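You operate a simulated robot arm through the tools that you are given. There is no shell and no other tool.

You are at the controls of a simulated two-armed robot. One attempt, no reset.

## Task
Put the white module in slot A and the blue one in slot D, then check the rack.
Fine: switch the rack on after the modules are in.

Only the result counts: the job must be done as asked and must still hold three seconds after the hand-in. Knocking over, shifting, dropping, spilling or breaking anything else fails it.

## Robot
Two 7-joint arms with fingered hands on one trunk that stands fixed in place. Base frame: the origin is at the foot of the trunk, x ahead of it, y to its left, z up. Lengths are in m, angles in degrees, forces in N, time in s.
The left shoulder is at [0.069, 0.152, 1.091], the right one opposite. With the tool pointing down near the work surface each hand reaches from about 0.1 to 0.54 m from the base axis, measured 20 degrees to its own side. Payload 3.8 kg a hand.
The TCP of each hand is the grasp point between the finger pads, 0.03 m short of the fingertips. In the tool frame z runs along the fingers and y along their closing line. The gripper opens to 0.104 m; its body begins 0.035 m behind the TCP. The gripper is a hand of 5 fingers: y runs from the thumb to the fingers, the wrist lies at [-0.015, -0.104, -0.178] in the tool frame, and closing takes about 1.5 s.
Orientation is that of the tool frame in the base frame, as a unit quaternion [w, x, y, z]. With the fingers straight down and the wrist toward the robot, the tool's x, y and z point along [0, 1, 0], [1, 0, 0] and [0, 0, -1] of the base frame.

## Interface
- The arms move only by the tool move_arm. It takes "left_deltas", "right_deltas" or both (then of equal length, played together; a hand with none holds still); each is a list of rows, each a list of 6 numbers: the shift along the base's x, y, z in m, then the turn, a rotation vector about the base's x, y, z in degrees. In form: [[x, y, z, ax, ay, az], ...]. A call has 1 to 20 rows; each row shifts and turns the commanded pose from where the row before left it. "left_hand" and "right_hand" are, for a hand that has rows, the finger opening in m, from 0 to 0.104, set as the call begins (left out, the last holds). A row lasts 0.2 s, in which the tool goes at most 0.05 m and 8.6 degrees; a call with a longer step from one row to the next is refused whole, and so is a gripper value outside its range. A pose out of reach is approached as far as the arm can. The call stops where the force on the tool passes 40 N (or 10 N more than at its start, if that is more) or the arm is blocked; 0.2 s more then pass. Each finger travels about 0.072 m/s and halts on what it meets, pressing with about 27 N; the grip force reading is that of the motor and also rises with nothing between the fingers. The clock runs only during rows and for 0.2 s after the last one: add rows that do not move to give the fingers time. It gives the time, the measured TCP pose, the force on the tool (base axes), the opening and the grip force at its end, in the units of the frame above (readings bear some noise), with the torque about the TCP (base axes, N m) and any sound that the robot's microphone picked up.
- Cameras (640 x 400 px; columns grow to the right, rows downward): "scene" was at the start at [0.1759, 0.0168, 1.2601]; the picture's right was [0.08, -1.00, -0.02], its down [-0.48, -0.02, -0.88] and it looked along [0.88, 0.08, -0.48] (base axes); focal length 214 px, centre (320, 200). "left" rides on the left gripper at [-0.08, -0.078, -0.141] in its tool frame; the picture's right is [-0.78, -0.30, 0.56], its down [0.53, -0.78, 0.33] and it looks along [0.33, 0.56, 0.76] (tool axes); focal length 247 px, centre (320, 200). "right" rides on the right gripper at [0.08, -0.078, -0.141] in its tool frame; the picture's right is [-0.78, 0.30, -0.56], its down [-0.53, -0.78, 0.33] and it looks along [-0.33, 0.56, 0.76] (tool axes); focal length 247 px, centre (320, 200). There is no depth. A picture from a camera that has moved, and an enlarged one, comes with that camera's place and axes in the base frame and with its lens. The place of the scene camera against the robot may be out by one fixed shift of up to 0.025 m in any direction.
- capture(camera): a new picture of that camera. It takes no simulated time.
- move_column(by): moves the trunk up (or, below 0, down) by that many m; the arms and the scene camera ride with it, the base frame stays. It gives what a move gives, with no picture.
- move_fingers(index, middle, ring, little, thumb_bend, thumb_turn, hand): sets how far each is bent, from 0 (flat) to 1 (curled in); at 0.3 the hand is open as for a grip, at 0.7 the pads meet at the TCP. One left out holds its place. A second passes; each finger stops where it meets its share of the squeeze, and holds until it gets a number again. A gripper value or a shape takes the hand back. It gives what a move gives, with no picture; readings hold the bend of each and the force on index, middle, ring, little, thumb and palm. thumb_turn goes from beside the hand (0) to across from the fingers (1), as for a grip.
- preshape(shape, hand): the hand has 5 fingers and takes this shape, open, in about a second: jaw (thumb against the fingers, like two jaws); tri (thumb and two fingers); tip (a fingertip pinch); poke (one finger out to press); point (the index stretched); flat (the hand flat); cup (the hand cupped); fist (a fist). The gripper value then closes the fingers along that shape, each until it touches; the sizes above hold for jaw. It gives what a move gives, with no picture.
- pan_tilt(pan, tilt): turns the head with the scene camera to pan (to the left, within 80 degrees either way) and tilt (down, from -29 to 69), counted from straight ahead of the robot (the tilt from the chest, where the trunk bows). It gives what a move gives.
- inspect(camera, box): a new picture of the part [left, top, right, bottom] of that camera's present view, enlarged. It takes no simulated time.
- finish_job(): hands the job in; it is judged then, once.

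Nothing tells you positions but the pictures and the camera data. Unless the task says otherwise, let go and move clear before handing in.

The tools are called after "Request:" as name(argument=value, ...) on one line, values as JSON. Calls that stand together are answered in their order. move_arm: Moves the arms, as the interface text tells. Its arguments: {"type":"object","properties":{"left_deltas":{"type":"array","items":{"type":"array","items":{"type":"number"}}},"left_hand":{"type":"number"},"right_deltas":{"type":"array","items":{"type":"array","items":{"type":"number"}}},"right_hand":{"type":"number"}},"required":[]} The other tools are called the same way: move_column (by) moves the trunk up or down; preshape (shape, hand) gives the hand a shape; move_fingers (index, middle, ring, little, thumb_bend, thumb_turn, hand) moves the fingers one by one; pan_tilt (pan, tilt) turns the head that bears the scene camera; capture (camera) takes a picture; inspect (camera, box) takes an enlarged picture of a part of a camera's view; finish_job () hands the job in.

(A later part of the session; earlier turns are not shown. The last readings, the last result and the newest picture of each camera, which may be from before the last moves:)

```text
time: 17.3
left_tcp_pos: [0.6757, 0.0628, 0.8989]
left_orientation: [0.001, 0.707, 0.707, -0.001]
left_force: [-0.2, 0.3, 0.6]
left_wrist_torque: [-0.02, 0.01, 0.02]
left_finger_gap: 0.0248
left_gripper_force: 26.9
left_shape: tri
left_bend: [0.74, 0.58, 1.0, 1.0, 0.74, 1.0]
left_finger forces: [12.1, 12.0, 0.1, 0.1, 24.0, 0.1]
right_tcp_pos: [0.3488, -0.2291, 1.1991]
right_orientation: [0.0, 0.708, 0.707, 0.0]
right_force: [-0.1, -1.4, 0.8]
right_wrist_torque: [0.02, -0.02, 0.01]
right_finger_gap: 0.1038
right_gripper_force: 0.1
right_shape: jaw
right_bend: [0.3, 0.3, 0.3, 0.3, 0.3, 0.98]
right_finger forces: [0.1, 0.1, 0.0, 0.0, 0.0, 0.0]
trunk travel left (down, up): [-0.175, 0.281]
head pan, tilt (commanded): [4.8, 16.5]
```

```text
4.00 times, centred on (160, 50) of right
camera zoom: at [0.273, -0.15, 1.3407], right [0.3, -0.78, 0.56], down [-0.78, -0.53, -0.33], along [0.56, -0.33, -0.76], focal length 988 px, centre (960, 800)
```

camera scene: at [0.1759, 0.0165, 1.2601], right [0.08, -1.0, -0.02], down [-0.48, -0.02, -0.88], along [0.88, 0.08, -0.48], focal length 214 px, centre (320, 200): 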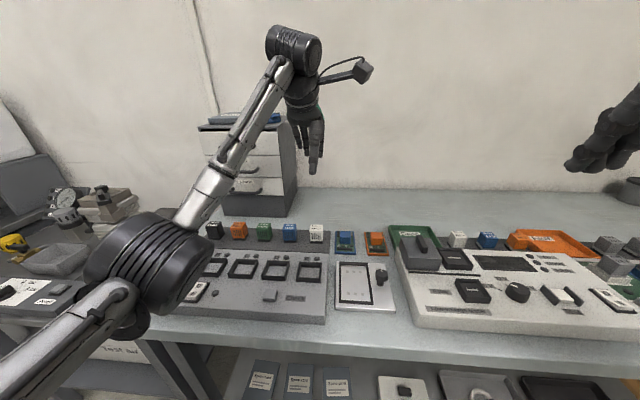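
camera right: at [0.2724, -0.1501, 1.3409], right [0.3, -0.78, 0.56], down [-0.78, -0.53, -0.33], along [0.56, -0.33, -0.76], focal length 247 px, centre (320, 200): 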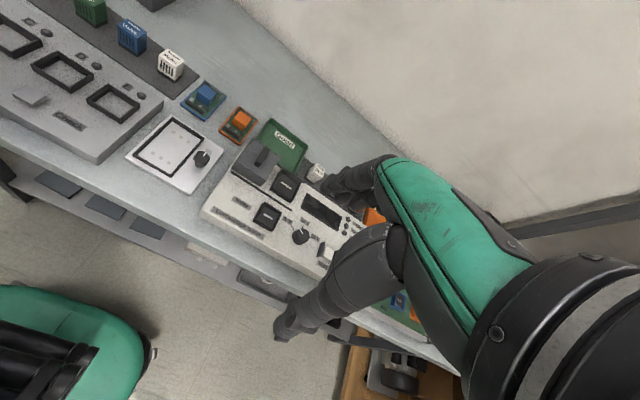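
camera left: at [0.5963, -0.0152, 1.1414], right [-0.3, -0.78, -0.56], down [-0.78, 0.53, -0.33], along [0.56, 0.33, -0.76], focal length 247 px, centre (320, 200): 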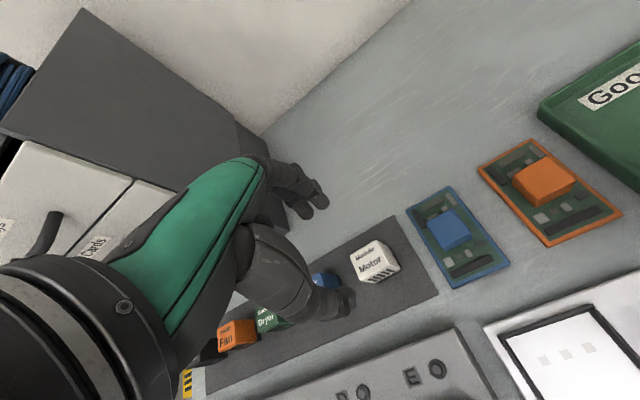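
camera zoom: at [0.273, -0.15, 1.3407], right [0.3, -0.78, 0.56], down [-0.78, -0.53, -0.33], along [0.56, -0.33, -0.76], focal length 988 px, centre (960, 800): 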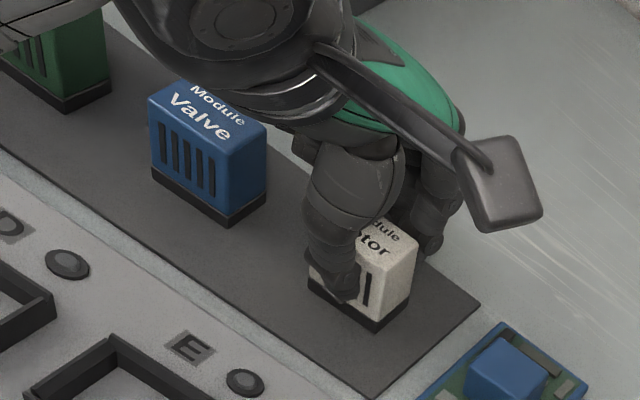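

The grip holds at 24 N on the thumb and 12 N each on index and middle, and the module stayed upright. I'll lift it straight up.

Request:
move_arm(left_deltas=[[0, 0, 0.01, 0, 0, 0], [0, 0, 0.015, 0, 0, 0], [0, 0, 0.02, 0, 0, 0], [0, 0, 0.025, 0, 0, 0], [0, 0, 0.025, 0, 0, 0], [0, 0, 0.025, 0, 0, 0], [0, 0, 0, 0, 0, 0]])

Request:
capture(camera="left")

Request:
inspect(camera="right", box=[80, 0, 240, 100])

Request:
inspect(camera="scene", box=[240, 130, 400, 230])

```text
time: 18.9
left_tcp_pos: [0.675, 0.0631, 1.0178]
left_orientation: [-0.001, 0.707, 0.707, -0.001]
left_force: [0.8, 0.3, -0.4]
left_wrist_torque: [0.0, 0.02, 0.02]
left_finger_gap: 0.0253
left_gripper_force: 27.1
left_shape: tri
left_bend: [0.74, 0.58, 1.0, 1.0, 0.74, 1.0]
left_finger forces: [12.1, 12.1, 0.1, 0.0, 24.0, 0.1]
right_tcp_pos: [0.3494, -0.2303, 1.1981]
right_orientation: [0.0, 0.707, 0.707, 0.0]
right_force: [0.2, -0.5, 0.4]
right_wrist_torque: [0.03, 0.01, 0.03]
right_finger_gap: 0.1037
right_gripper_force: 0.1
right_shape: jaw
right_bend: [0.3, 0.3, 0.3, 0.3, 0.3, 0.98]
right_finger forces: [0.1, 0.0, 0.1, 0.0, 0.0, 0.0]
trunk travel left (down, up): [-0.175, 0.281]
head pan, tilt (commanded): [4.8, 16.5]
```

```text
taken
camera left: at [0.5971, -0.0168, 1.159], right [-0.3, -0.78, -0.56], down [-0.78, 0.53, -0.33], along [0.55, 0.33, -0.76], focal length 247 px, centre (320, 200)
```

left: 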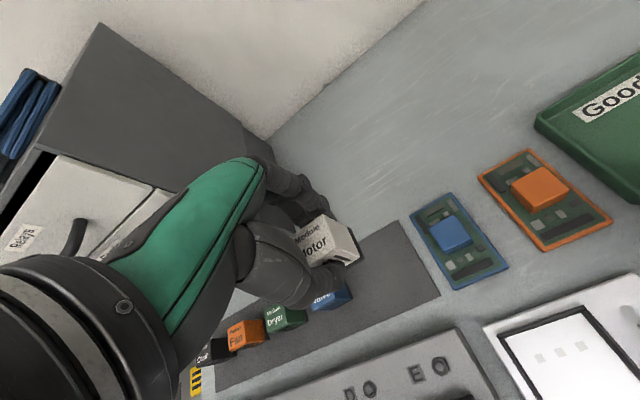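

```text
4.00 times, centred on (160, 50) of right
camera zoom: at [0.2732, -0.1499, 1.3406], right [0.3, -0.78, 0.56], down [-0.78, -0.53, -0.33], along [0.56, -0.33, -0.76], focal length 988 px, centre (960, 800)
```

zoom: 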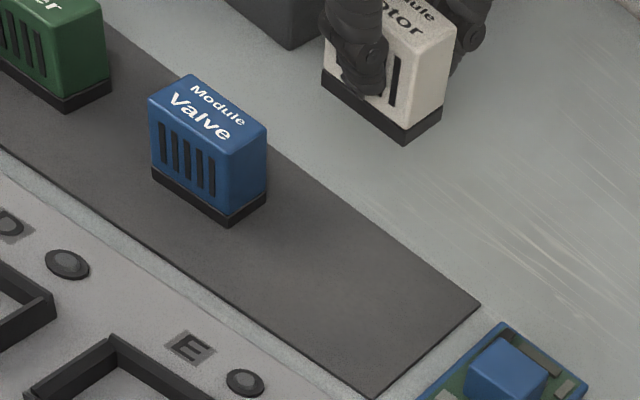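

```text
4.00 times, centred on (320, 180) of scene
camera zoom: at [0.1762, 0.0168, 1.26], right [0.08, -1.0, -0.02], down [-0.48, -0.02, -0.88], along [0.88, 0.08, -0.48], focal length 858 px, centre (320, 280)
```

zoom: 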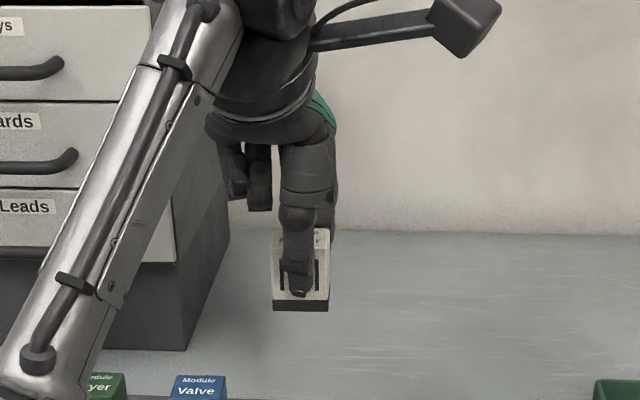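

The white module is held upright and clear. I'll carry it over slot A, keeping it high above the other modules.

Request:
move_arm(left_deltas=[[-0.0127, 0.01, 0, 0, 0, 0], [-0.0127, 0.02, 0, 0, 0, 0], [-0.0127, 0.027, 0, 0, 0, 0], [-0.0127, 0.027, 0, 0, 0, 0], [-0.0127, 0.027, 0, 0, 0, 0], [-0.0127, 0.027, 0, 0, 0, 0], [-0.0127, 0.027, 0, 0, 0, 0], [-0.0127, 0.027, 0, 0, 0, 0], [-0.0127, 0.027, 0, 0, 0, 0], [-0.0127, 0.027, 0, 0, 0, 0], [-0.0127, 0.027, 0, 0, 0, 0], [-0.0128, 0.027, 0, 0, 0, 0], [0, 0, 0, 0, 0, 0], [0, 0, 0, 0, 0, 0]])

Request:
capture(camera="left")

Request:
capture(camera="scene")

```text
time: 21.9
left_tcp_pos: [0.5203, 0.3639, 1.0191]
left_orientation: [0.0, 0.706, 0.708, 0.0]
left_force: [0.1, -0.6, -0.4]
left_wrist_torque: [0.01, 0.0, -0.04]
left_finger_gap: 0.025
left_gripper_force: 27.1
left_shape: tri
left_bend: [0.74, 0.58, 1.0, 1.0, 0.74, 1.0]
left_finger forces: [12.1, 12.0, 0.1, 0.0, 24.2, 0.0]
right_tcp_pos: [0.3491, -0.2294, 1.1988]
right_orientation: [-0.001, 0.707, 0.707, 0.0]
right_force: [-0.4, 0.3, 0.6]
right_wrist_torque: [0.03, 0.0, -0.05]
right_finger_gap: 0.1038
right_gripper_force: 0.0
right_shape: jaw
right_bend: [0.3, 0.3, 0.3, 0.3, 0.3, 0.98]
right_finger forces: [0.0, 0.1, 0.1, 0.0, 0.0, 0.1]
trunk travel left (down, up): [-0.175, 0.281]
head pan, tilt (commanded): [4.8, 16.5]
```

```text
taken
camera left: at [0.4435, 0.2842, 1.1604], right [-0.3, -0.78, -0.56], down [-0.78, 0.53, -0.33], along [0.56, 0.33, -0.76], focal length 247 px, centre (320, 200)
```

left: 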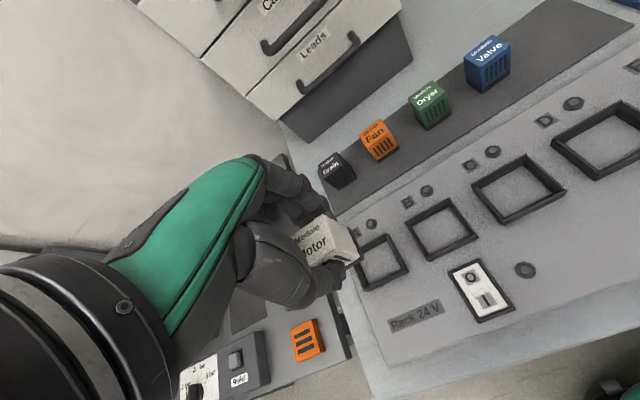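

```text
taken
camera scene: at [0.1759, 0.0169, 1.2601], right [0.08, -1.0, -0.02], down [-0.48, -0.02, -0.88], along [0.88, 0.08, -0.48], focal length 214 px, centre (320, 200)
```

scene: 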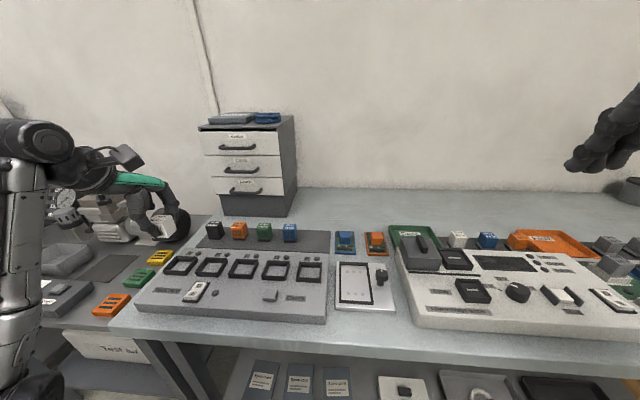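

I'm above slot A, so I'll enlarge the view to measure the slot and the held module.

Request:
inspect(camera="left", box=[280, 180, 480, 305])

Request:
inspect(camera="scene", box=[120, 190, 280, 290])

```text
3.20 times, centred on (380, 242) of left
camera zoom: at [0.4435, 0.2842, 1.1604], right [-0.3, -0.78, -0.56], down [-0.78, 0.53, -0.33], along [0.56, 0.33, -0.76], focal length 790 px, centre (128, 64)
```

zoom: 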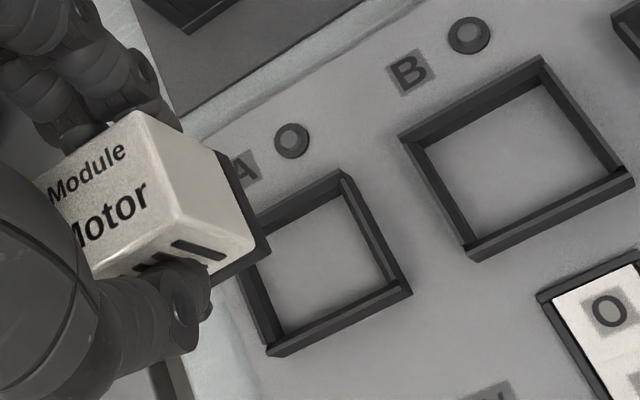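

```text
4.00 times, centred on (200, 240) of scene
camera zoom: at [0.1759, 0.0169, 1.2601], right [0.08, -1.0, -0.02], down [-0.48, -0.02, -0.88], along [0.88, 0.08, -0.48], focal length 858 px, centre (800, 40)
```

zoom: 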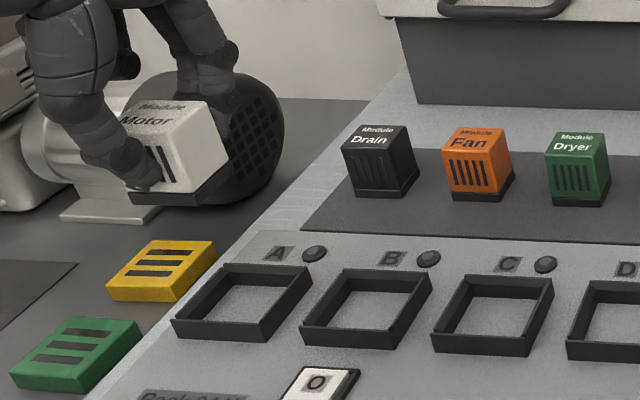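

Slot A's centre measures (0.5245, 0.364), with outer rim about 0.050 × 0.046. The held module is centred on the TCP to within about 1.5 mm. I'll correct the position and come down to just above the rim for a close check.

Request:
move_arm(left_deltas=[[0.0015, -0.0007, -0.01, 0, 0, 0], [0.0015, -0.0007, -0.015, 0, 0, 0], [0, 0, -0.02, 0, 0, 0], [0, 0, -0.015, 0, 0, 0], [0, 0, -0.009, 0, 0, 0], [0, 0, 0, 0, 0, 0]])

Request:
inspect(camera="left", box=[260, 180, 420, 305])

Request:
inspect(camera="scene", box=[130, 200, 258, 280])

```text
time: 23.3
left_tcp_pos: [0.5231, 0.3627, 0.9508]
left_orientation: [0.0, 0.707, 0.707, 0.0]
left_force: [0.6, 0.0, -0.9]
left_wrist_torque: [0.03, 0.0, 0.03]
left_finger_gap: 0.0251
left_gripper_force: 27.2
left_shape: tri
left_bend: [0.74, 0.58, 1.0, 1.0, 0.74, 1.0]
left_finger forces: [12.0, 12.0, 0.0, 0.0, 24.0, 0.0]
right_tcp_pos: [0.35, -0.2296, 1.1979]
right_orientation: [0.001, 0.707, 0.707, -0.001]
right_force: [0.5, 0.4, 0.2]
right_wrist_torque: [-0.01, -0.05, 0.02]
right_finger_gap: 0.1036
right_gripper_force: 0.0
right_shape: jaw
right_bend: [0.3, 0.3, 0.3, 0.3, 0.3, 0.98]
right_finger forces: [0.1, 0.0, 0.0, 0.1, 0.0, 0.1]
trunk travel left (down, up): [-0.175, 0.281]
head pan, tilt (commanded): [4.8, 16.5]
```

```text
3.20 times, centred on (340, 242) of left
camera zoom: at [0.4464, 0.2832, 1.0914], right [-0.3, -0.78, -0.56], down [-0.78, 0.53, -0.33], along [0.56, 0.33, -0.76], focal length 790 px, centre (256, 64)
```

zoom: 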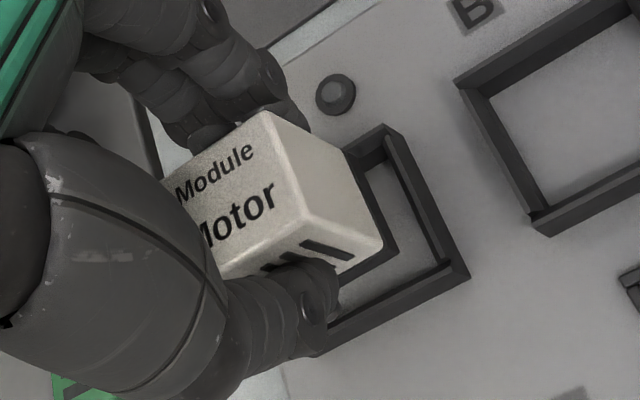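

```text
5.00 times, centred on (194, 240) of scene
camera zoom: at [0.1759, 0.0167, 1.2601], right [0.08, -1.0, -0.02], down [-0.48, -0.02, -0.88], along [0.88, 0.08, -0.48], focal length 1072 px, centre (950, 0)
```

zoom: 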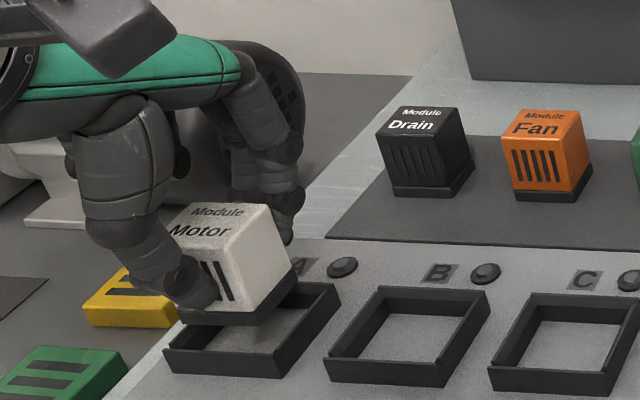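

Alignment looks good; I'll shift 1.5 mm to -y, come down until the base is just above the rim, and look again.

Request:
move_arm(left_deltas=[[0, -0.0015, -0.004, 0, 0, 0], [0, 0, -0.004, 0, 0, 0], [0, 0, -0.004, 0, 0, 0], [0, 0, 0, 0, 0, 0]])

Request:
inspect(camera="left", box=[280, 180, 400, 270])

Request:
inspect(camera="scene", box=[145, 225, 225, 275])

```text
time: 24.3
left_tcp_pos: [0.5235, 0.3613, 0.9388]
left_orientation: [0.0, 0.708, 0.707, 0.0]
left_force: [-0.2, -0.4, -1.8]
left_wrist_torque: [0.0, 0.0, -0.01]
left_finger_gap: 0.0249
left_gripper_force: 27.5
left_shape: tri
left_bend: [0.74, 0.58, 1.0, 1.0, 0.74, 1.0]
left_finger forces: [12.1, 12.0, 0.1, 0.1, 24.0, 0.0]
right_tcp_pos: [0.3499, -0.2306, 1.1984]
right_orientation: [0.0, 0.707, 0.707, 0.0]
right_force: [0.3, -0.4, 0.0]
right_wrist_torque: [0.0, 0.01, 0.01]
right_finger_gap: 0.1037
right_gripper_force: 0.1
right_shape: jaw
right_bend: [0.3, 0.3, 0.3, 0.3, 0.3, 0.98]
right_finger forces: [0.0, 0.0, 0.0, 0.0, 0.0, 0.0]
trunk travel left (down, up): [-0.175, 0.281]
head pan, tilt (commanded): [4.8, 16.5]
```

```text
4.44 times, centred on (340, 225) of left
camera zoom: at [0.4462, 0.2816, 1.0797], right [-0.3, -0.78, -0.56], down [-0.78, 0.53, -0.33], along [0.56, 0.33, -0.76], focal length 1098 px, centre (231, 89)
```

zoom: 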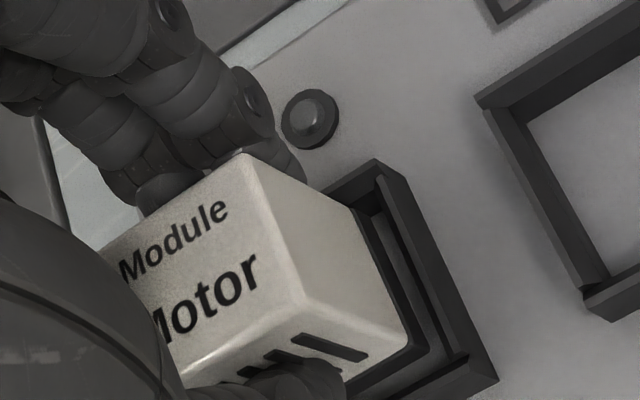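

```text
8.00 times, centred on (185, 250) of scene
camera zoom: at [0.1759, 0.0167, 1.2601], right [0.08, -1.0, -0.02], down [-0.48, -0.02, -0.88], along [0.88, 0.08, -0.48], focal length 1716 px, centre (1400, -200)
```

zoom: 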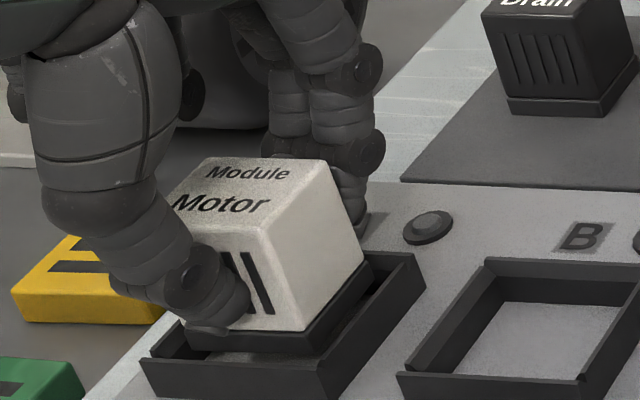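

The module is centred over slot A with about 3 mm margin per side, and the thumb tip is higher than the rim will be. I'll lower it in small steps and watch the force.

Request:
move_arm(left_deltas=[[0, 0, -0.003, 0, 0, 0], [0, 0, -0.003, 0, 0, 0], [0, 0, -0.003, 0, 0, 0], [0, 0, -0.001, 0, 0, 0], [0, 0, 0, 0, 0, 0]])

Request:
inspect(camera="left", box=[280, 180, 400, 270])

Request:
inspect(camera="scene", box=[145, 225, 225, 275])

```text
time: 25.5
left_tcp_pos: [0.5248, 0.3605, 0.9286]
left_orientation: [0.0, 0.707, 0.708, 0.0]
left_force: [0.1, -0.1, -0.7]
left_wrist_torque: [-0.04, 0.01, 0.0]
left_finger_gap: 0.025
left_gripper_force: 27.0
left_shape: tri
left_bend: [0.74, 0.58, 1.0, 1.0, 0.74, 1.0]
left_finger forces: [12.0, 12.1, 0.1, 0.0, 24.0, 0.0]
right_tcp_pos: [0.3495, -0.2298, 1.1993]
right_orientation: [0.0, 0.708, 0.707, 0.0]
right_force: [-0.4, 0.4, 0.1]
right_wrist_torque: [-0.03, -0.01, 0.01]
right_finger_gap: 0.1036
right_gripper_force: 0.0
right_shape: jaw
right_bend: [0.3, 0.3, 0.3, 0.3, 0.3, 0.98]
right_finger forces: [0.0, 0.0, 0.1, 0.2, 0.0, 0.0]
trunk travel left (down, up): [-0.175, 0.281]
head pan, tilt (commanded): [4.8, 16.5]
```

```text
4.44 times, centred on (340, 225) of left
camera zoom: at [0.4472, 0.2809, 1.0701], right [-0.3, -0.78, -0.56], down [-0.78, 0.53, -0.33], along [0.56, 0.33, -0.76], focal length 1098 px, centre (231, 89)
```

zoom: 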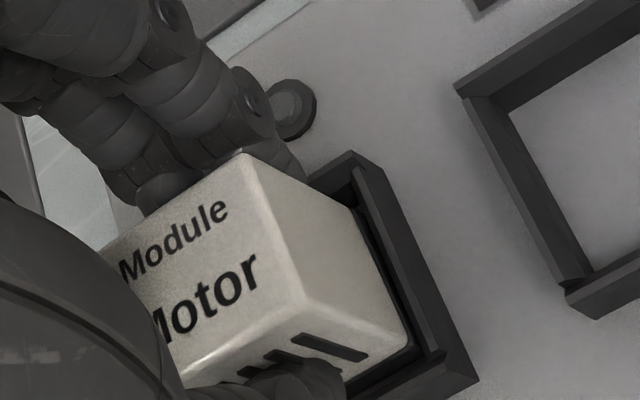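

```text
8.00 times, centred on (185, 250) of scene
camera zoom: at [0.1759, 0.0168, 1.2601], right [0.08, -1.0, -0.02], down [-0.48, -0.02, -0.88], along [0.88, 0.08, -0.48], focal length 1716 px, centre (1400, -200)
```

zoom: 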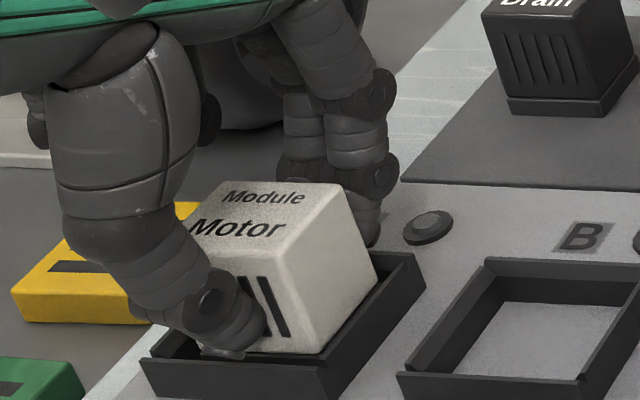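

The base is inside the rim with no contact force yet. I'll nudge +1 mm in y and keep going down slowly.

Request:
move_arm(left_deltas=[[-0.0005, 0.001, -0.001, 0, 0, 0], [0, 0, -0.0015, 0, 0, 0], [0, 0, -0.0015, 0, 0, 0], [0, 0, 0, 0, 0, 0]])

Request:
inspect(camera="scene", box=[145, 225, 225, 275])

```text
time: 26.5
left_tcp_pos: [0.5237, 0.3612, 0.9264]
left_orientation: [0.0, 0.707, 0.708, 0.001]
left_force: [0.3, 1.7, 6.9]
left_wrist_torque: [0.05, -0.04, 0.02]
left_finger_gap: 0.0254
left_gripper_force: 26.8
left_shape: tri
left_bend: [0.74, 0.58, 1.0, 1.0, 0.74, 1.0]
left_finger forces: [12.9, 12.9, 0.0, 0.0, 25.2, 0.1]
right_tcp_pos: [0.3488, -0.2294, 1.1986]
right_orientation: [0.0, 0.707, 0.707, 0.0]
right_force: [-1.0, 0.6, -0.1]
right_wrist_torque: [0.0, -0.01, -0.01]
right_finger_gap: 0.1037
right_gripper_force: 0.0
right_shape: jaw
right_bend: [0.3, 0.3, 0.3, 0.3, 0.3, 0.98]
right_finger forces: [0.0, 0.1, 0.0, 0.1, 0.0, 0.1]
trunk travel left (down, up): [-0.175, 0.281]
head pan, tilt (commanded): [4.8, 16.5]
```

```text
8.00 times, centred on (185, 250) of scene
camera zoom: at [0.1751, 0.0165, 1.2604], right [0.08, -1.0, -0.02], down [-0.47, -0.02, -0.88], along [0.88, 0.08, -0.47], focal length 1716 px, centre (1400, -200)
```

zoom: 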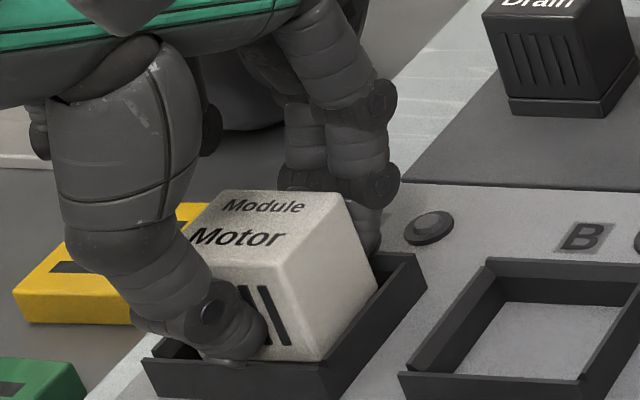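

Contact at about 7 N, roughly centred, so the base is on the slot floor. I'll release with a small opening and then back straight up.

Request:
move_arm(left_deltas=[[0, 0, 0.0005, 0, 0, 0], [0, 0, 0.0005, 0, 0, 0], [0, 0, 0, 0, 0, 0], [0, 0, 0, 0, 0, 0]], left_hand=0.042)

Request:
inspect(camera="scene", box=[145, 225, 225, 275])

Request:
inspect(camera="left", box=[280, 180, 400, 270])

```text
time: 27.5
left_tcp_pos: [0.5239, 0.3614, 0.927]
left_orientation: [0.0, 0.707, 0.707, 0.0]
left_force: [0.3, -0.5, 1.2]
left_wrist_torque: [0.04, 0.0, -0.01]
left_finger_gap: 0.0416
left_gripper_force: 0.1
left_shape: tri
left_bend: [0.74, 0.49, 0.99, 0.99, 0.72, 1.0]
left_finger forces: [0.1, 0.1, 0.0, 0.1, 0.0, 0.0]
right_tcp_pos: [0.3498, -0.2295, 1.1975]
right_orientation: [-0.001, 0.707, 0.707, 0.0]
right_force: [-0.3, 0.0, 0.6]
right_wrist_torque: [-0.02, 0.02, -0.02]
right_finger_gap: 0.1038
right_gripper_force: 0.1
right_shape: jaw
right_bend: [0.3, 0.3, 0.3, 0.3, 0.3, 0.98]
right_finger forces: [0.0, 0.1, 0.0, 0.1, 0.1, 0.0]
trunk travel left (down, up): [-0.175, 0.281]
head pan, tilt (commanded): [4.8, 16.5]
```

```text
8.00 times, centred on (185, 250) of scene
camera zoom: at [0.1759, 0.0167, 1.2601], right [0.08, -1.0, -0.02], down [-0.48, -0.02, -0.88], along [0.88, 0.08, -0.48], focal length 1716 px, centre (1400, -200)
```

zoom: 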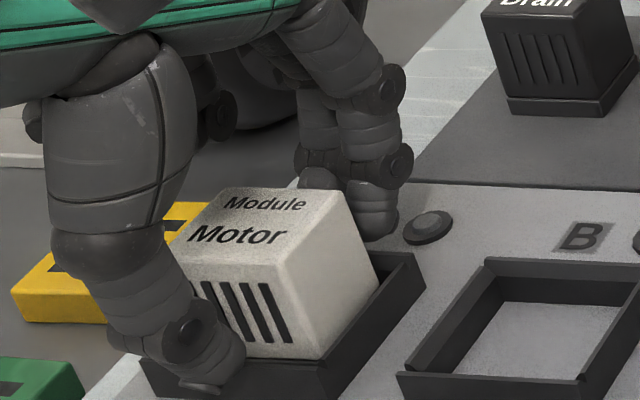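

```text
4.44 times, centred on (340, 225) of left
camera zoom: at [0.447, 0.2817, 1.0668], right [-0.3, -0.78, -0.56], down [-0.78, 0.53, -0.33], along [0.56, 0.33, -0.76], focal length 1098 px, centre (231, 89)
```

zoom: 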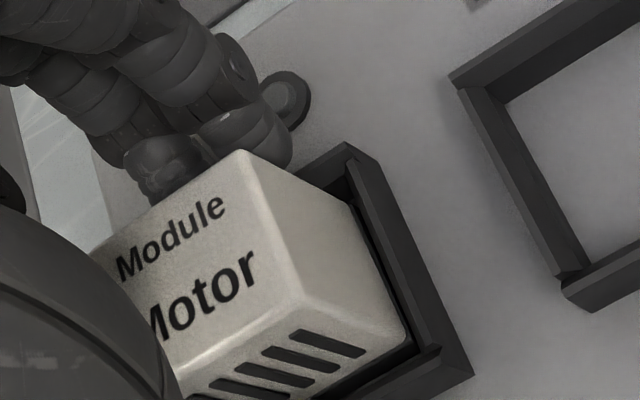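

The module stays seated and the fingers are free of it, so I'll retreat straight up.

Request:
move_arm(left_deltas=[[0, 0, 0.005, 0, 0, 0], [0, 0, 0.01, 0, 0, 0], [0, 0, 0.015, 0, 0, 0], [0, 0, 0.025, 0, 0, 0], [0, 0, 0.025, 0, 0, 0], [0, 0, 0.02, 0, 0, 0], [0, 0, 0, 0, 0, 0]])

Request:
inspect(camera="scene", box=[130, 200, 330, 325])

Request:
inspect(camera="left", box=[280, 180, 480, 305])

```text
time: 29.1
left_tcp_pos: [0.5243, 0.3602, 1.0233]
left_orientation: [0.0, 0.707, 0.707, 0.0]
left_force: [-0.2, -0.2, 0.7]
left_wrist_torque: [0.0, 0.02, -0.02]
left_finger_gap: 0.042
left_gripper_force: 0.1
left_shape: tri
left_bend: [0.74, 0.49, 0.99, 0.99, 0.72, 1.0]
left_finger forces: [0.1, 0.0, 0.0, 0.0, 0.0, 0.1]
right_tcp_pos: [0.3492, -0.23, 1.1989]
right_orientation: [0.0, 0.707, 0.707, 0.001]
right_force: [-0.4, -0.1, -0.3]
right_wrist_torque: [0.0, -0.03, 0.01]
right_finger_gap: 0.1038
right_gripper_force: 0.0
right_shape: jaw
right_bend: [0.3, 0.3, 0.3, 0.3, 0.3, 0.98]
right_finger forces: [0.1, 0.0, 0.0, 0.0, 0.1, 0.0]
trunk travel left (down, up): [-0.175, 0.281]
head pan, tilt (commanded): [4.8, 16.5]
```

```text
3.20 times, centred on (230, 262) of scene
camera zoom: at [0.1759, 0.0168, 1.2601], right [0.08, -1.0, -0.02], down [-0.48, -0.02, -0.88], along [0.88, 0.08, -0.48], focal length 686 px, centre (608, 0)
```

zoom: 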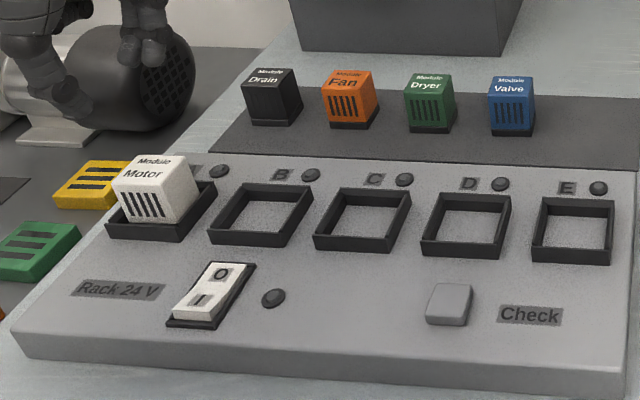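

```text
3.20 times, centred on (380, 242) of left
camera zoom: at [0.4471, 0.2814, 1.1646], right [-0.3, -0.78, -0.56], down [-0.78, 0.53, -0.33], along [0.56, 0.33, -0.76], focal length 790 px, centre (128, 64)
```

zoom: 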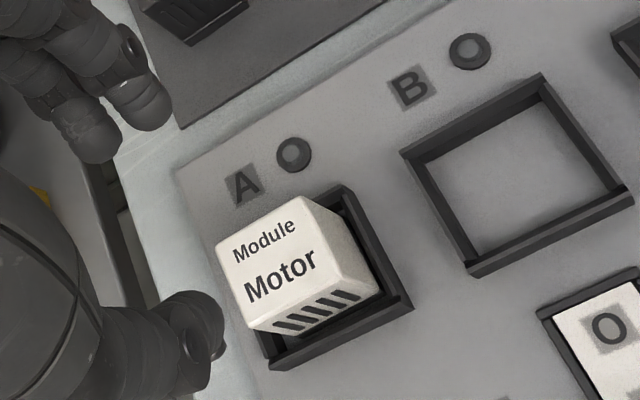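

The white module sits inside slot A. Next I'll move above the blue Valve module at about (0.675, 0.139) and open to 0.07.

Request:
move_arm(left_deltas=[[0.008, -0.012, 0.002, 0, 0, 0], [0.0167, -0.025, 0, 0, 0, 0], [0.0167, -0.025, 0, 0, 0, 0], [0.0167, -0.025, 0, 0, 0, 0], [0.0167, -0.025, 0, 0, 0, 0], [0.0167, -0.025, 0, 0, 0, 0], [0.0167, -0.025, 0, 0, 0, 0], [0.0167, -0.025, 0, 0, 0, 0], [0.0167, -0.025, 0, 0, 0, 0], [0.008, -0.0105, 0, 0, 0, 0], [0, 0, 0, 0, 0, 0], [0, 0, 0, 0, 0, 0]], left_hand=0.07)

Request:
inspect(camera="left", box=[240, 150, 432, 300])

Request:
inspect(camera="right", box=[60, 0, 220, 100])

Request:
capture(camera="scene")

```text
time: 31.7
left_tcp_pos: [0.6741, 0.1376, 1.0277]
left_orientation: [0.0, 0.707, 0.707, 0.001]
left_force: [-0.2, 0.1, 0.1]
left_wrist_torque: [-0.01, -0.01, 0.0]
left_finger_gap: 0.0699
left_gripper_force: 0.1
left_shape: tri
left_bend: [0.73, 0.38, 0.99, 0.99, 0.6, 1.0]
left_finger forces: [0.1, 0.1, 0.0, 0.0, 0.0, 0.0]
right_tcp_pos: [0.3499, -0.23, 1.198]
right_orientation: [0.0, 0.707, 0.707, 0.0]
right_force: [0.1, 0.5, -0.2]
right_wrist_torque: [0.02, 0.01, -0.03]
right_finger_gap: 0.1037
right_gripper_force: 0.1
right_shape: jaw
right_bend: [0.3, 0.3, 0.3, 0.3, 0.3, 0.98]
right_finger forces: [0.0, 0.0, 0.0, 0.1, 0.1, 0.0]
trunk travel left (down, up): [-0.175, 0.281]
head pan, tilt (commanded): [4.8, 16.5]
```

```text
2.67 times, centred on (336, 225) of left
camera zoom: at [0.5967, 0.0582, 1.1691], right [-0.3, -0.78, -0.56], down [-0.78, 0.53, -0.33], along [0.56, 0.33, -0.76], focal length 659 px, centre (277, 133)
```

zoom: 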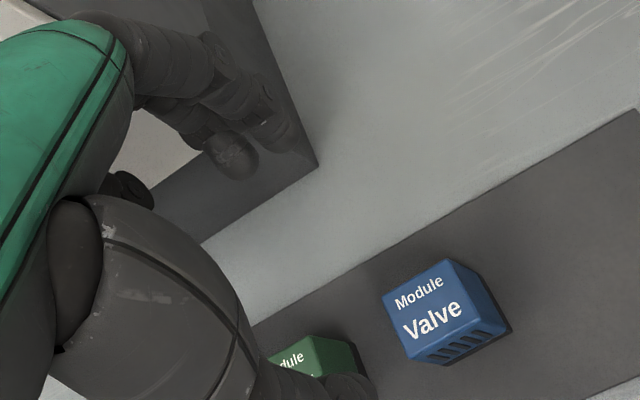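

```text
4.00 times, centred on (140, 50) of right
camera zoom: at [0.2729, -0.1501, 1.3407], right [0.3, -0.78, 0.56], down [-0.78, -0.53, -0.33], along [0.56, -0.33, -0.76], focal length 988 px, centre (1040, 800)
```

zoom: 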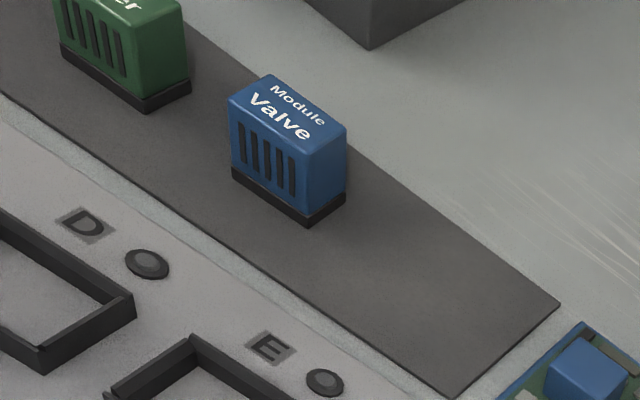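

```text
taken
camera scene: at [0.1759, 0.0165, 1.2601], right [0.08, -1.0, -0.02], down [-0.48, -0.02, -0.88], along [0.88, 0.08, -0.48], focal length 214 px, centre (320, 200)
```

scene: 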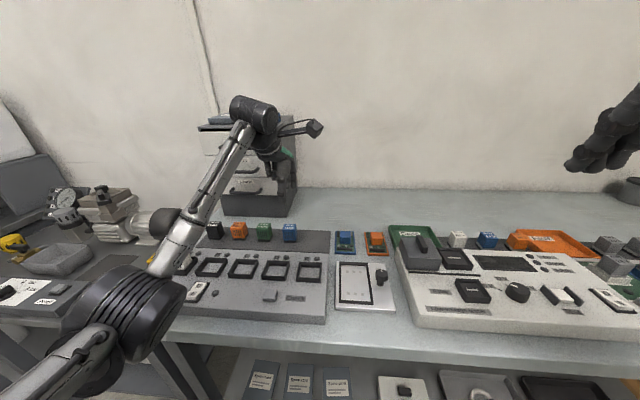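

The blue module measures (0.6755, 0.141), and the cabinet corner at about (0.79, 0.18) stays clear of the hand. I'll align, go down to z≈0.92, and check the elbow and forearm on the way.

Request:
move_arm(left_deltas=[[0.0004, 0.0008, -0.015, 0, 0, 0], [0.0004, 0.0007, -0.02, 0, 0, 0], [0, 0, -0.02, 0, 0, 0], [0, 0, 0, 0, 0, 0]])

Request:
capture(camera="scene")

Request:
capture(camera="right")

Request:
capture(camera="left")

```text
time: 32.7
left_tcp_pos: [0.675, 0.139, 0.9724]
left_orientation: [0.0, 0.706, 0.708, 0.0]
left_force: [0.0, 0.8, -0.2]
left_wrist_torque: [-0.03, 0.0, 0.0]
left_finger_gap: 0.0697
left_gripper_force: 0.0
left_shape: tri
left_bend: [0.73, 0.38, 0.99, 0.99, 0.6, 1.0]
left_finger forces: [0.0, 0.0, 0.1, 0.0, 0.0, 0.0]
right_tcp_pos: [0.348, -0.2303, 1.1994]
right_orientation: [0.0, 0.708, 0.707, 0.0]
right_force: [-0.6, 0.1, -0.3]
right_wrist_torque: [0.03, 0.0, 0.03]
right_finger_gap: 0.1039
right_gripper_force: 0.1
right_shape: jaw
right_bend: [0.3, 0.3, 0.3, 0.3, 0.3, 0.98]
right_finger forces: [0.0, 0.1, 0.0, 0.0, 0.0, 0.1]
trunk travel left (down, up): [-0.175, 0.281]
head pan, tilt (commanded): [4.8, 16.5]
```

```text
taken
camera scene: at [0.1758, 0.0166, 1.2602], right [0.08, -1.0, -0.02], down [-0.48, -0.02, -0.88], along [0.88, 0.08, -0.48], focal length 214 px, centre (320, 200)
```

scene: 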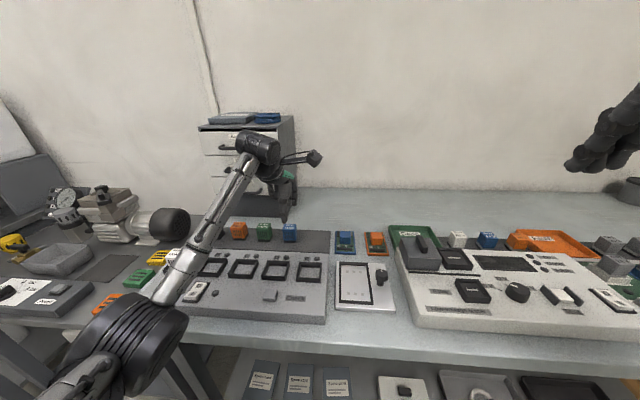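

```text
taken
camera right: at [0.2728, -0.1501, 1.3408], right [0.3, -0.78, 0.56], down [-0.78, -0.53, -0.33], along [0.56, -0.33, -0.76], focal length 247 px, centre (320, 200)
```

right: 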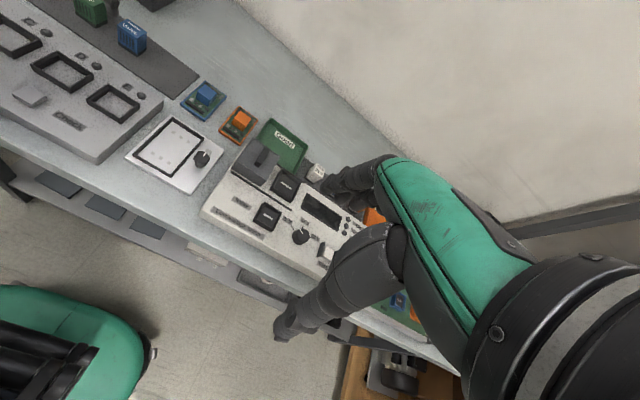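

```text
taken
camera left: at [0.597, 0.0599, 1.1136], right [-0.3, -0.78, -0.56], down [-0.78, 0.53, -0.33], along [0.56, 0.33, -0.76], focal length 247 px, centre (320, 200)
```

left: 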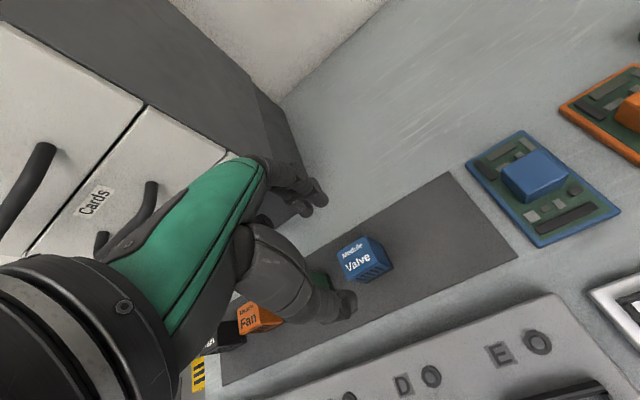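

The forearm stays well above the rack and away from the white module. I'll continue down to z≈0.917 and check the finger clearance around the blue module.

Request:
move_arm(left_deltas=[[0, 0, -0.015, 0, 0, 0], [0, 0, -0.015, 0, 0, 0], [0, 0, -0.015, 0, 0, 0], [0, 0, -0.01, 0, 0, 0], [0, 0, 0, 0, 0, 0]])

Request:
inspect(camera="left", box=[240, 150, 432, 300])

Request:
inspect(camera="right", box=[60, 0, 220, 100])

Request:
inspect(camera="scene", box=[210, 170, 338, 250])

Request:
capture(camera="scene")

```text
time: 33.9
left_tcp_pos: [0.6743, 0.1409, 0.9189]
left_orientation: [0.001, 0.707, 0.707, -0.001]
left_force: [-0.2, -0.2, 0.0]
left_wrist_torque: [0.01, 0.0, 0.03]
left_finger_gap: 0.0698
left_gripper_force: 0.1
left_shape: tri
left_bend: [0.73, 0.38, 0.99, 0.99, 0.6, 1.0]
left_finger forces: [0.0, 0.0, 0.0, 0.1, 0.1, 0.0]
right_tcp_pos: [0.3499, -0.23, 1.1989]
right_orientation: [0.0, 0.708, 0.706, 0.0]
right_force: [-0.4, -0.2, 0.1]
right_wrist_torque: [-0.01, -0.03, 0.06]
right_finger_gap: 0.1034
right_gripper_force: 0.0
right_shape: jaw
right_bend: [0.3, 0.3, 0.3, 0.3, 0.3, 0.98]
right_finger forces: [0.0, 0.0, 0.0, 0.2, 0.0, 0.0]
trunk travel left (down, up): [-0.175, 0.281]
head pan, tilt (commanded): [4.8, 16.5]
```

```text
2.67 times, centred on (336, 225) of left
camera zoom: at [0.5974, 0.0606, 1.0595], right [-0.3, -0.78, -0.56], down [-0.78, 0.53, -0.33], along [0.56, 0.33, -0.76], focal length 659 px, centre (277, 133)
```

zoom: 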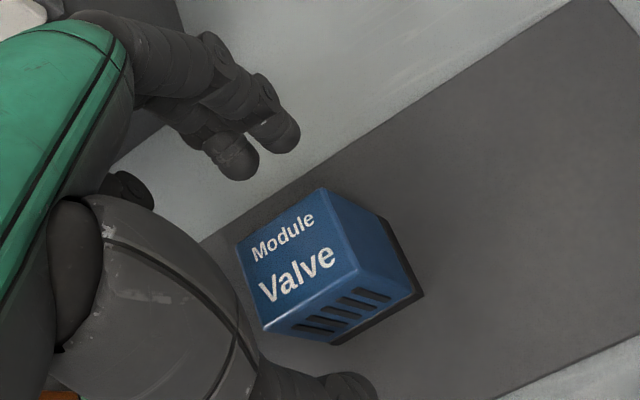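

```text
4.00 times, centred on (140, 50) of right
camera zoom: at [0.2728, -0.15, 1.3407], right [0.3, -0.78, 0.56], down [-0.78, -0.53, -0.33], along [0.56, -0.33, -0.76], focal length 988 px, centre (1040, 800)
```

zoom: 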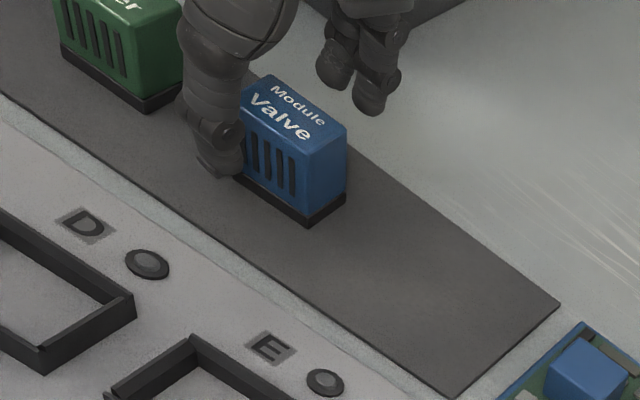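

```text
5.00 times, centred on (274, 210) of scene
camera zoom: at [0.1758, 0.0166, 1.2601], right [0.08, -1.0, -0.02], down [-0.48, -0.02, -0.88], along [0.88, 0.08, -0.48], focal length 1072 px, centre (550, 150)
```

zoom: 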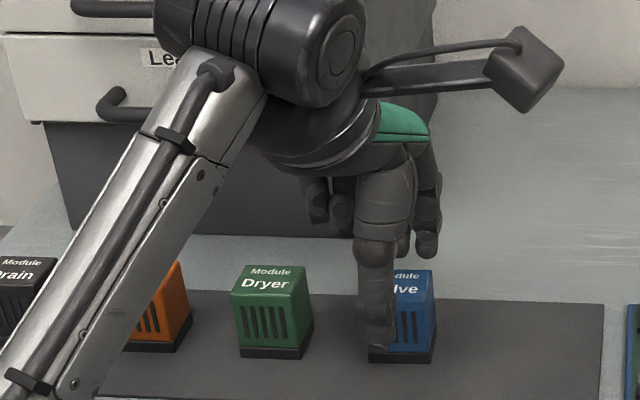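

```text
taken
camera scene: at [0.1758, 0.0166, 1.2601], right [0.08, -1.0, -0.02], down [-0.48, -0.02, -0.88], along [0.88, 0.08, -0.48], focal length 214 px, centre (320, 200)
```

scene: 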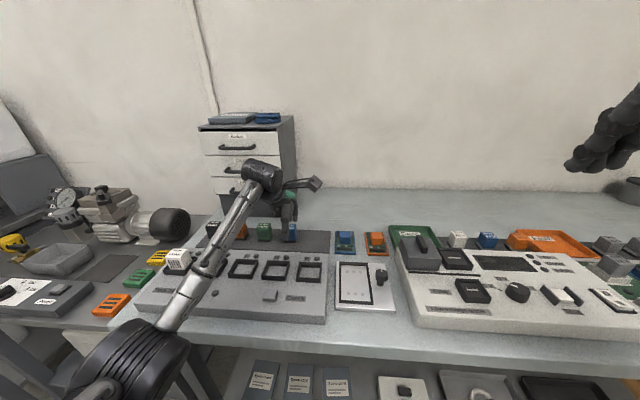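

The wrist camera shows the same hand-to-module relation as for the white one, but the thumb looks a bit left in the scene view. I'll zoom in to verify before closing.

Request:
inspect(camera="scene", box=[255, 210, 319, 250])

Request:
inspect(camera="left", box=[300, 190, 428, 270])

```text
10.00 times, centred on (287, 230) of scene
camera zoom: at [0.1758, 0.0166, 1.2601], right [0.08, -1.0, -0.02], down [-0.48, -0.02, -0.88], along [0.88, 0.08, -0.48], focal length 2145 px, centre (650, -100)
```

zoom: 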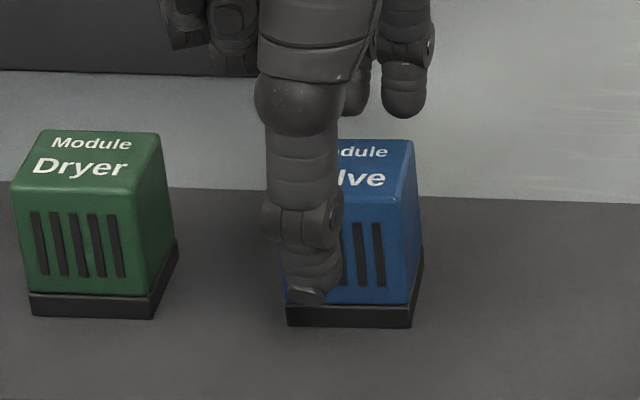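

```text
5.00 times, centred on (364, 230) of left
camera zoom: at [0.5974, 0.0606, 1.0595], right [-0.3, -0.78, -0.56], down [-0.78, 0.53, -0.33], along [0.56, 0.33, -0.76], focal length 1235 px, centre (100, 50)
```

zoom: 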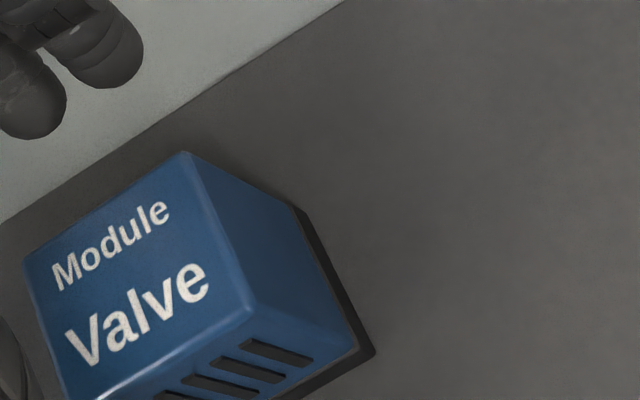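

The close-up shows the module centred to within about 1 mm in the hand frame, so the offset was mostly perspective. I'll lower to z≈0.900 with a 1 mm shift and close on the blue module.

Request:
move_arm(left_deltas=[[0, -0.001, -0.009, 0, 0, 0], [0, 0, -0.009, 0, 0, 0], [0, 0, 0, 0, 0, 0]])

Request:
inspect(camera="left", box=[240, 150, 432, 300])

Request:
inspect(camera="scene", box=[242, 200, 322, 250])

```text
time: 34.7
left_tcp_pos: [0.6747, 0.1388, 0.9013]
left_orientation: [0.0, 0.707, 0.707, 0.0]
left_force: [0.0, -0.1, 0.2]
left_wrist_torque: [-0.01, 0.04, 0.0]
left_finger_gap: 0.0698
left_gripper_force: 0.2
left_shape: tri
left_bend: [0.73, 0.38, 0.99, 0.99, 0.6, 1.0]
left_finger forces: [0.0, 0.0, 0.0, 0.1, 0.1, 0.0]
right_tcp_pos: [0.3495, -0.2313, 1.1969]
right_orientation: [0.0, 0.707, 0.707, 0.001]
right_force: [-0.7, 0.2, -0.2]
right_wrist_torque: [0.0, 0.03, 0.0]
right_finger_gap: 0.1036
right_gripper_force: 0.0
right_shape: jaw
right_bend: [0.3, 0.3, 0.3, 0.3, 0.3, 0.98]
right_finger forces: [0.1, 0.0, 0.0, 0.0, 0.0, 0.0]
trunk travel left (down, up): [-0.175, 0.281]
head pan, tilt (commanded): [4.8, 16.5]
```

```text
2.67 times, centred on (336, 225) of left
camera zoom: at [0.5971, 0.0594, 1.0418], right [-0.3, -0.78, -0.56], down [-0.78, 0.53, -0.33], along [0.56, 0.33, -0.76], focal length 659 px, centre (277, 133)
```

zoom: 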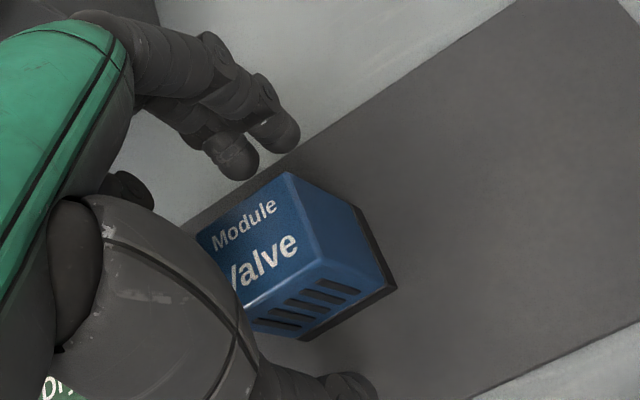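

```text
8.00 times, centred on (282, 225) of scene
camera zoom: at [0.1758, 0.0166, 1.2601], right [0.08, -1.0, -0.02], down [-0.48, -0.02, -0.88], along [0.88, 0.08, -0.48], focal length 1716 px, centre (624, 0)
```

zoom: 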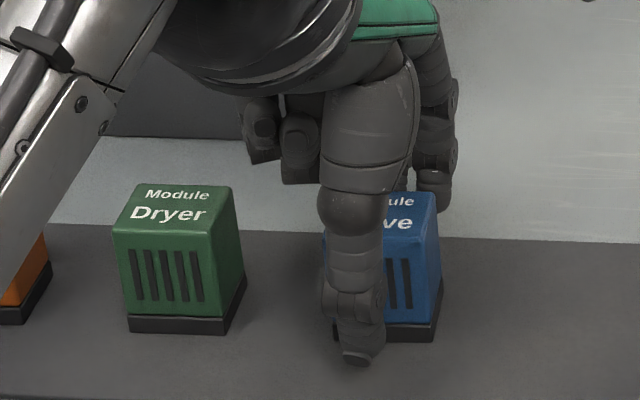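

The view matches the one before the first grasp almost exactly, so I'll close the fingers.

Request:
move_arm(left_deltas=[[0, 0, 0, 0, 0, 0], [0, 0, 0, 0, 0, 0], [0, 0, 0, 0, 0, 0], [0, 0, 0, 0, 0, 0], [0, 0, 0, 0, 0, 0], [0, 0, 0, 0, 0, 0], [0, 0, 0, 0, 0, 0]], left_hand=0.015)

Request:
inspect(camera="left", box=[240, 150, 432, 300])

Request:
inspect(camera="scene", box=[242, 200, 322, 250])

```text
time: 36.3
left_tcp_pos: [0.6747, 0.139, 0.9003]
left_orientation: [0.0, 0.707, 0.707, 0.0]
left_force: [0.1, 0.1, -0.1]
left_wrist_torque: [0.01, 0.01, 0.0]
left_finger_gap: 0.025
left_gripper_force: 26.9
left_shape: tri
left_bend: [0.74, 0.57, 1.0, 1.0, 0.74, 1.0]
left_finger forces: [12.2, 11.9, 0.0, 0.1, 24.1, 0.1]
right_tcp_pos: [0.3496, -0.2312, 1.2]
right_orientation: [-0.001, 0.707, 0.707, 0.0]
right_force: [-0.5, 0.2, 0.8]
right_wrist_torque: [-0.04, 0.02, -0.03]
right_finger_gap: 0.1037
right_gripper_force: 0.0
right_shape: jaw
right_bend: [0.3, 0.3, 0.3, 0.3, 0.3, 0.98]
right_finger forces: [0.0, 0.1, 0.0, 0.0, 0.1, 0.1]
trunk travel left (down, up): [-0.175, 0.281]
head pan, tilt (commanded): [4.8, 16.5]
```

```text
2.67 times, centred on (336, 225) of left
camera zoom: at [0.5972, 0.0595, 1.0417], right [-0.3, -0.78, -0.56], down [-0.78, 0.53, -0.33], along [0.56, 0.33, -0.76], focal length 659 px, centre (277, 133)
```

zoom: 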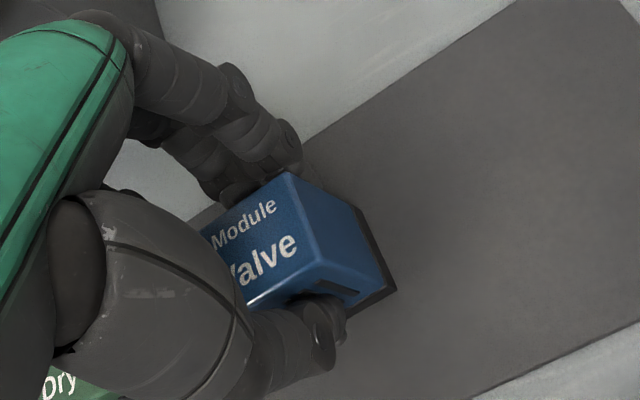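

```text
8.00 times, centred on (282, 225) of scene
camera zoom: at [0.176, 0.0167, 1.2601], right [0.08, -1.0, -0.02], down [-0.48, -0.02, -0.88], along [0.88, 0.08, -0.48], focal length 1716 px, centre (624, 0)
```

zoom: 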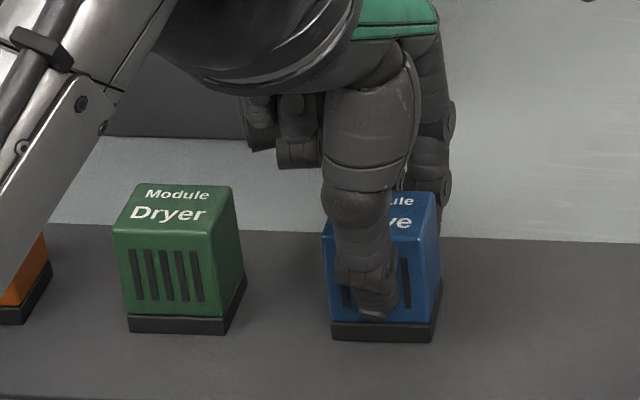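

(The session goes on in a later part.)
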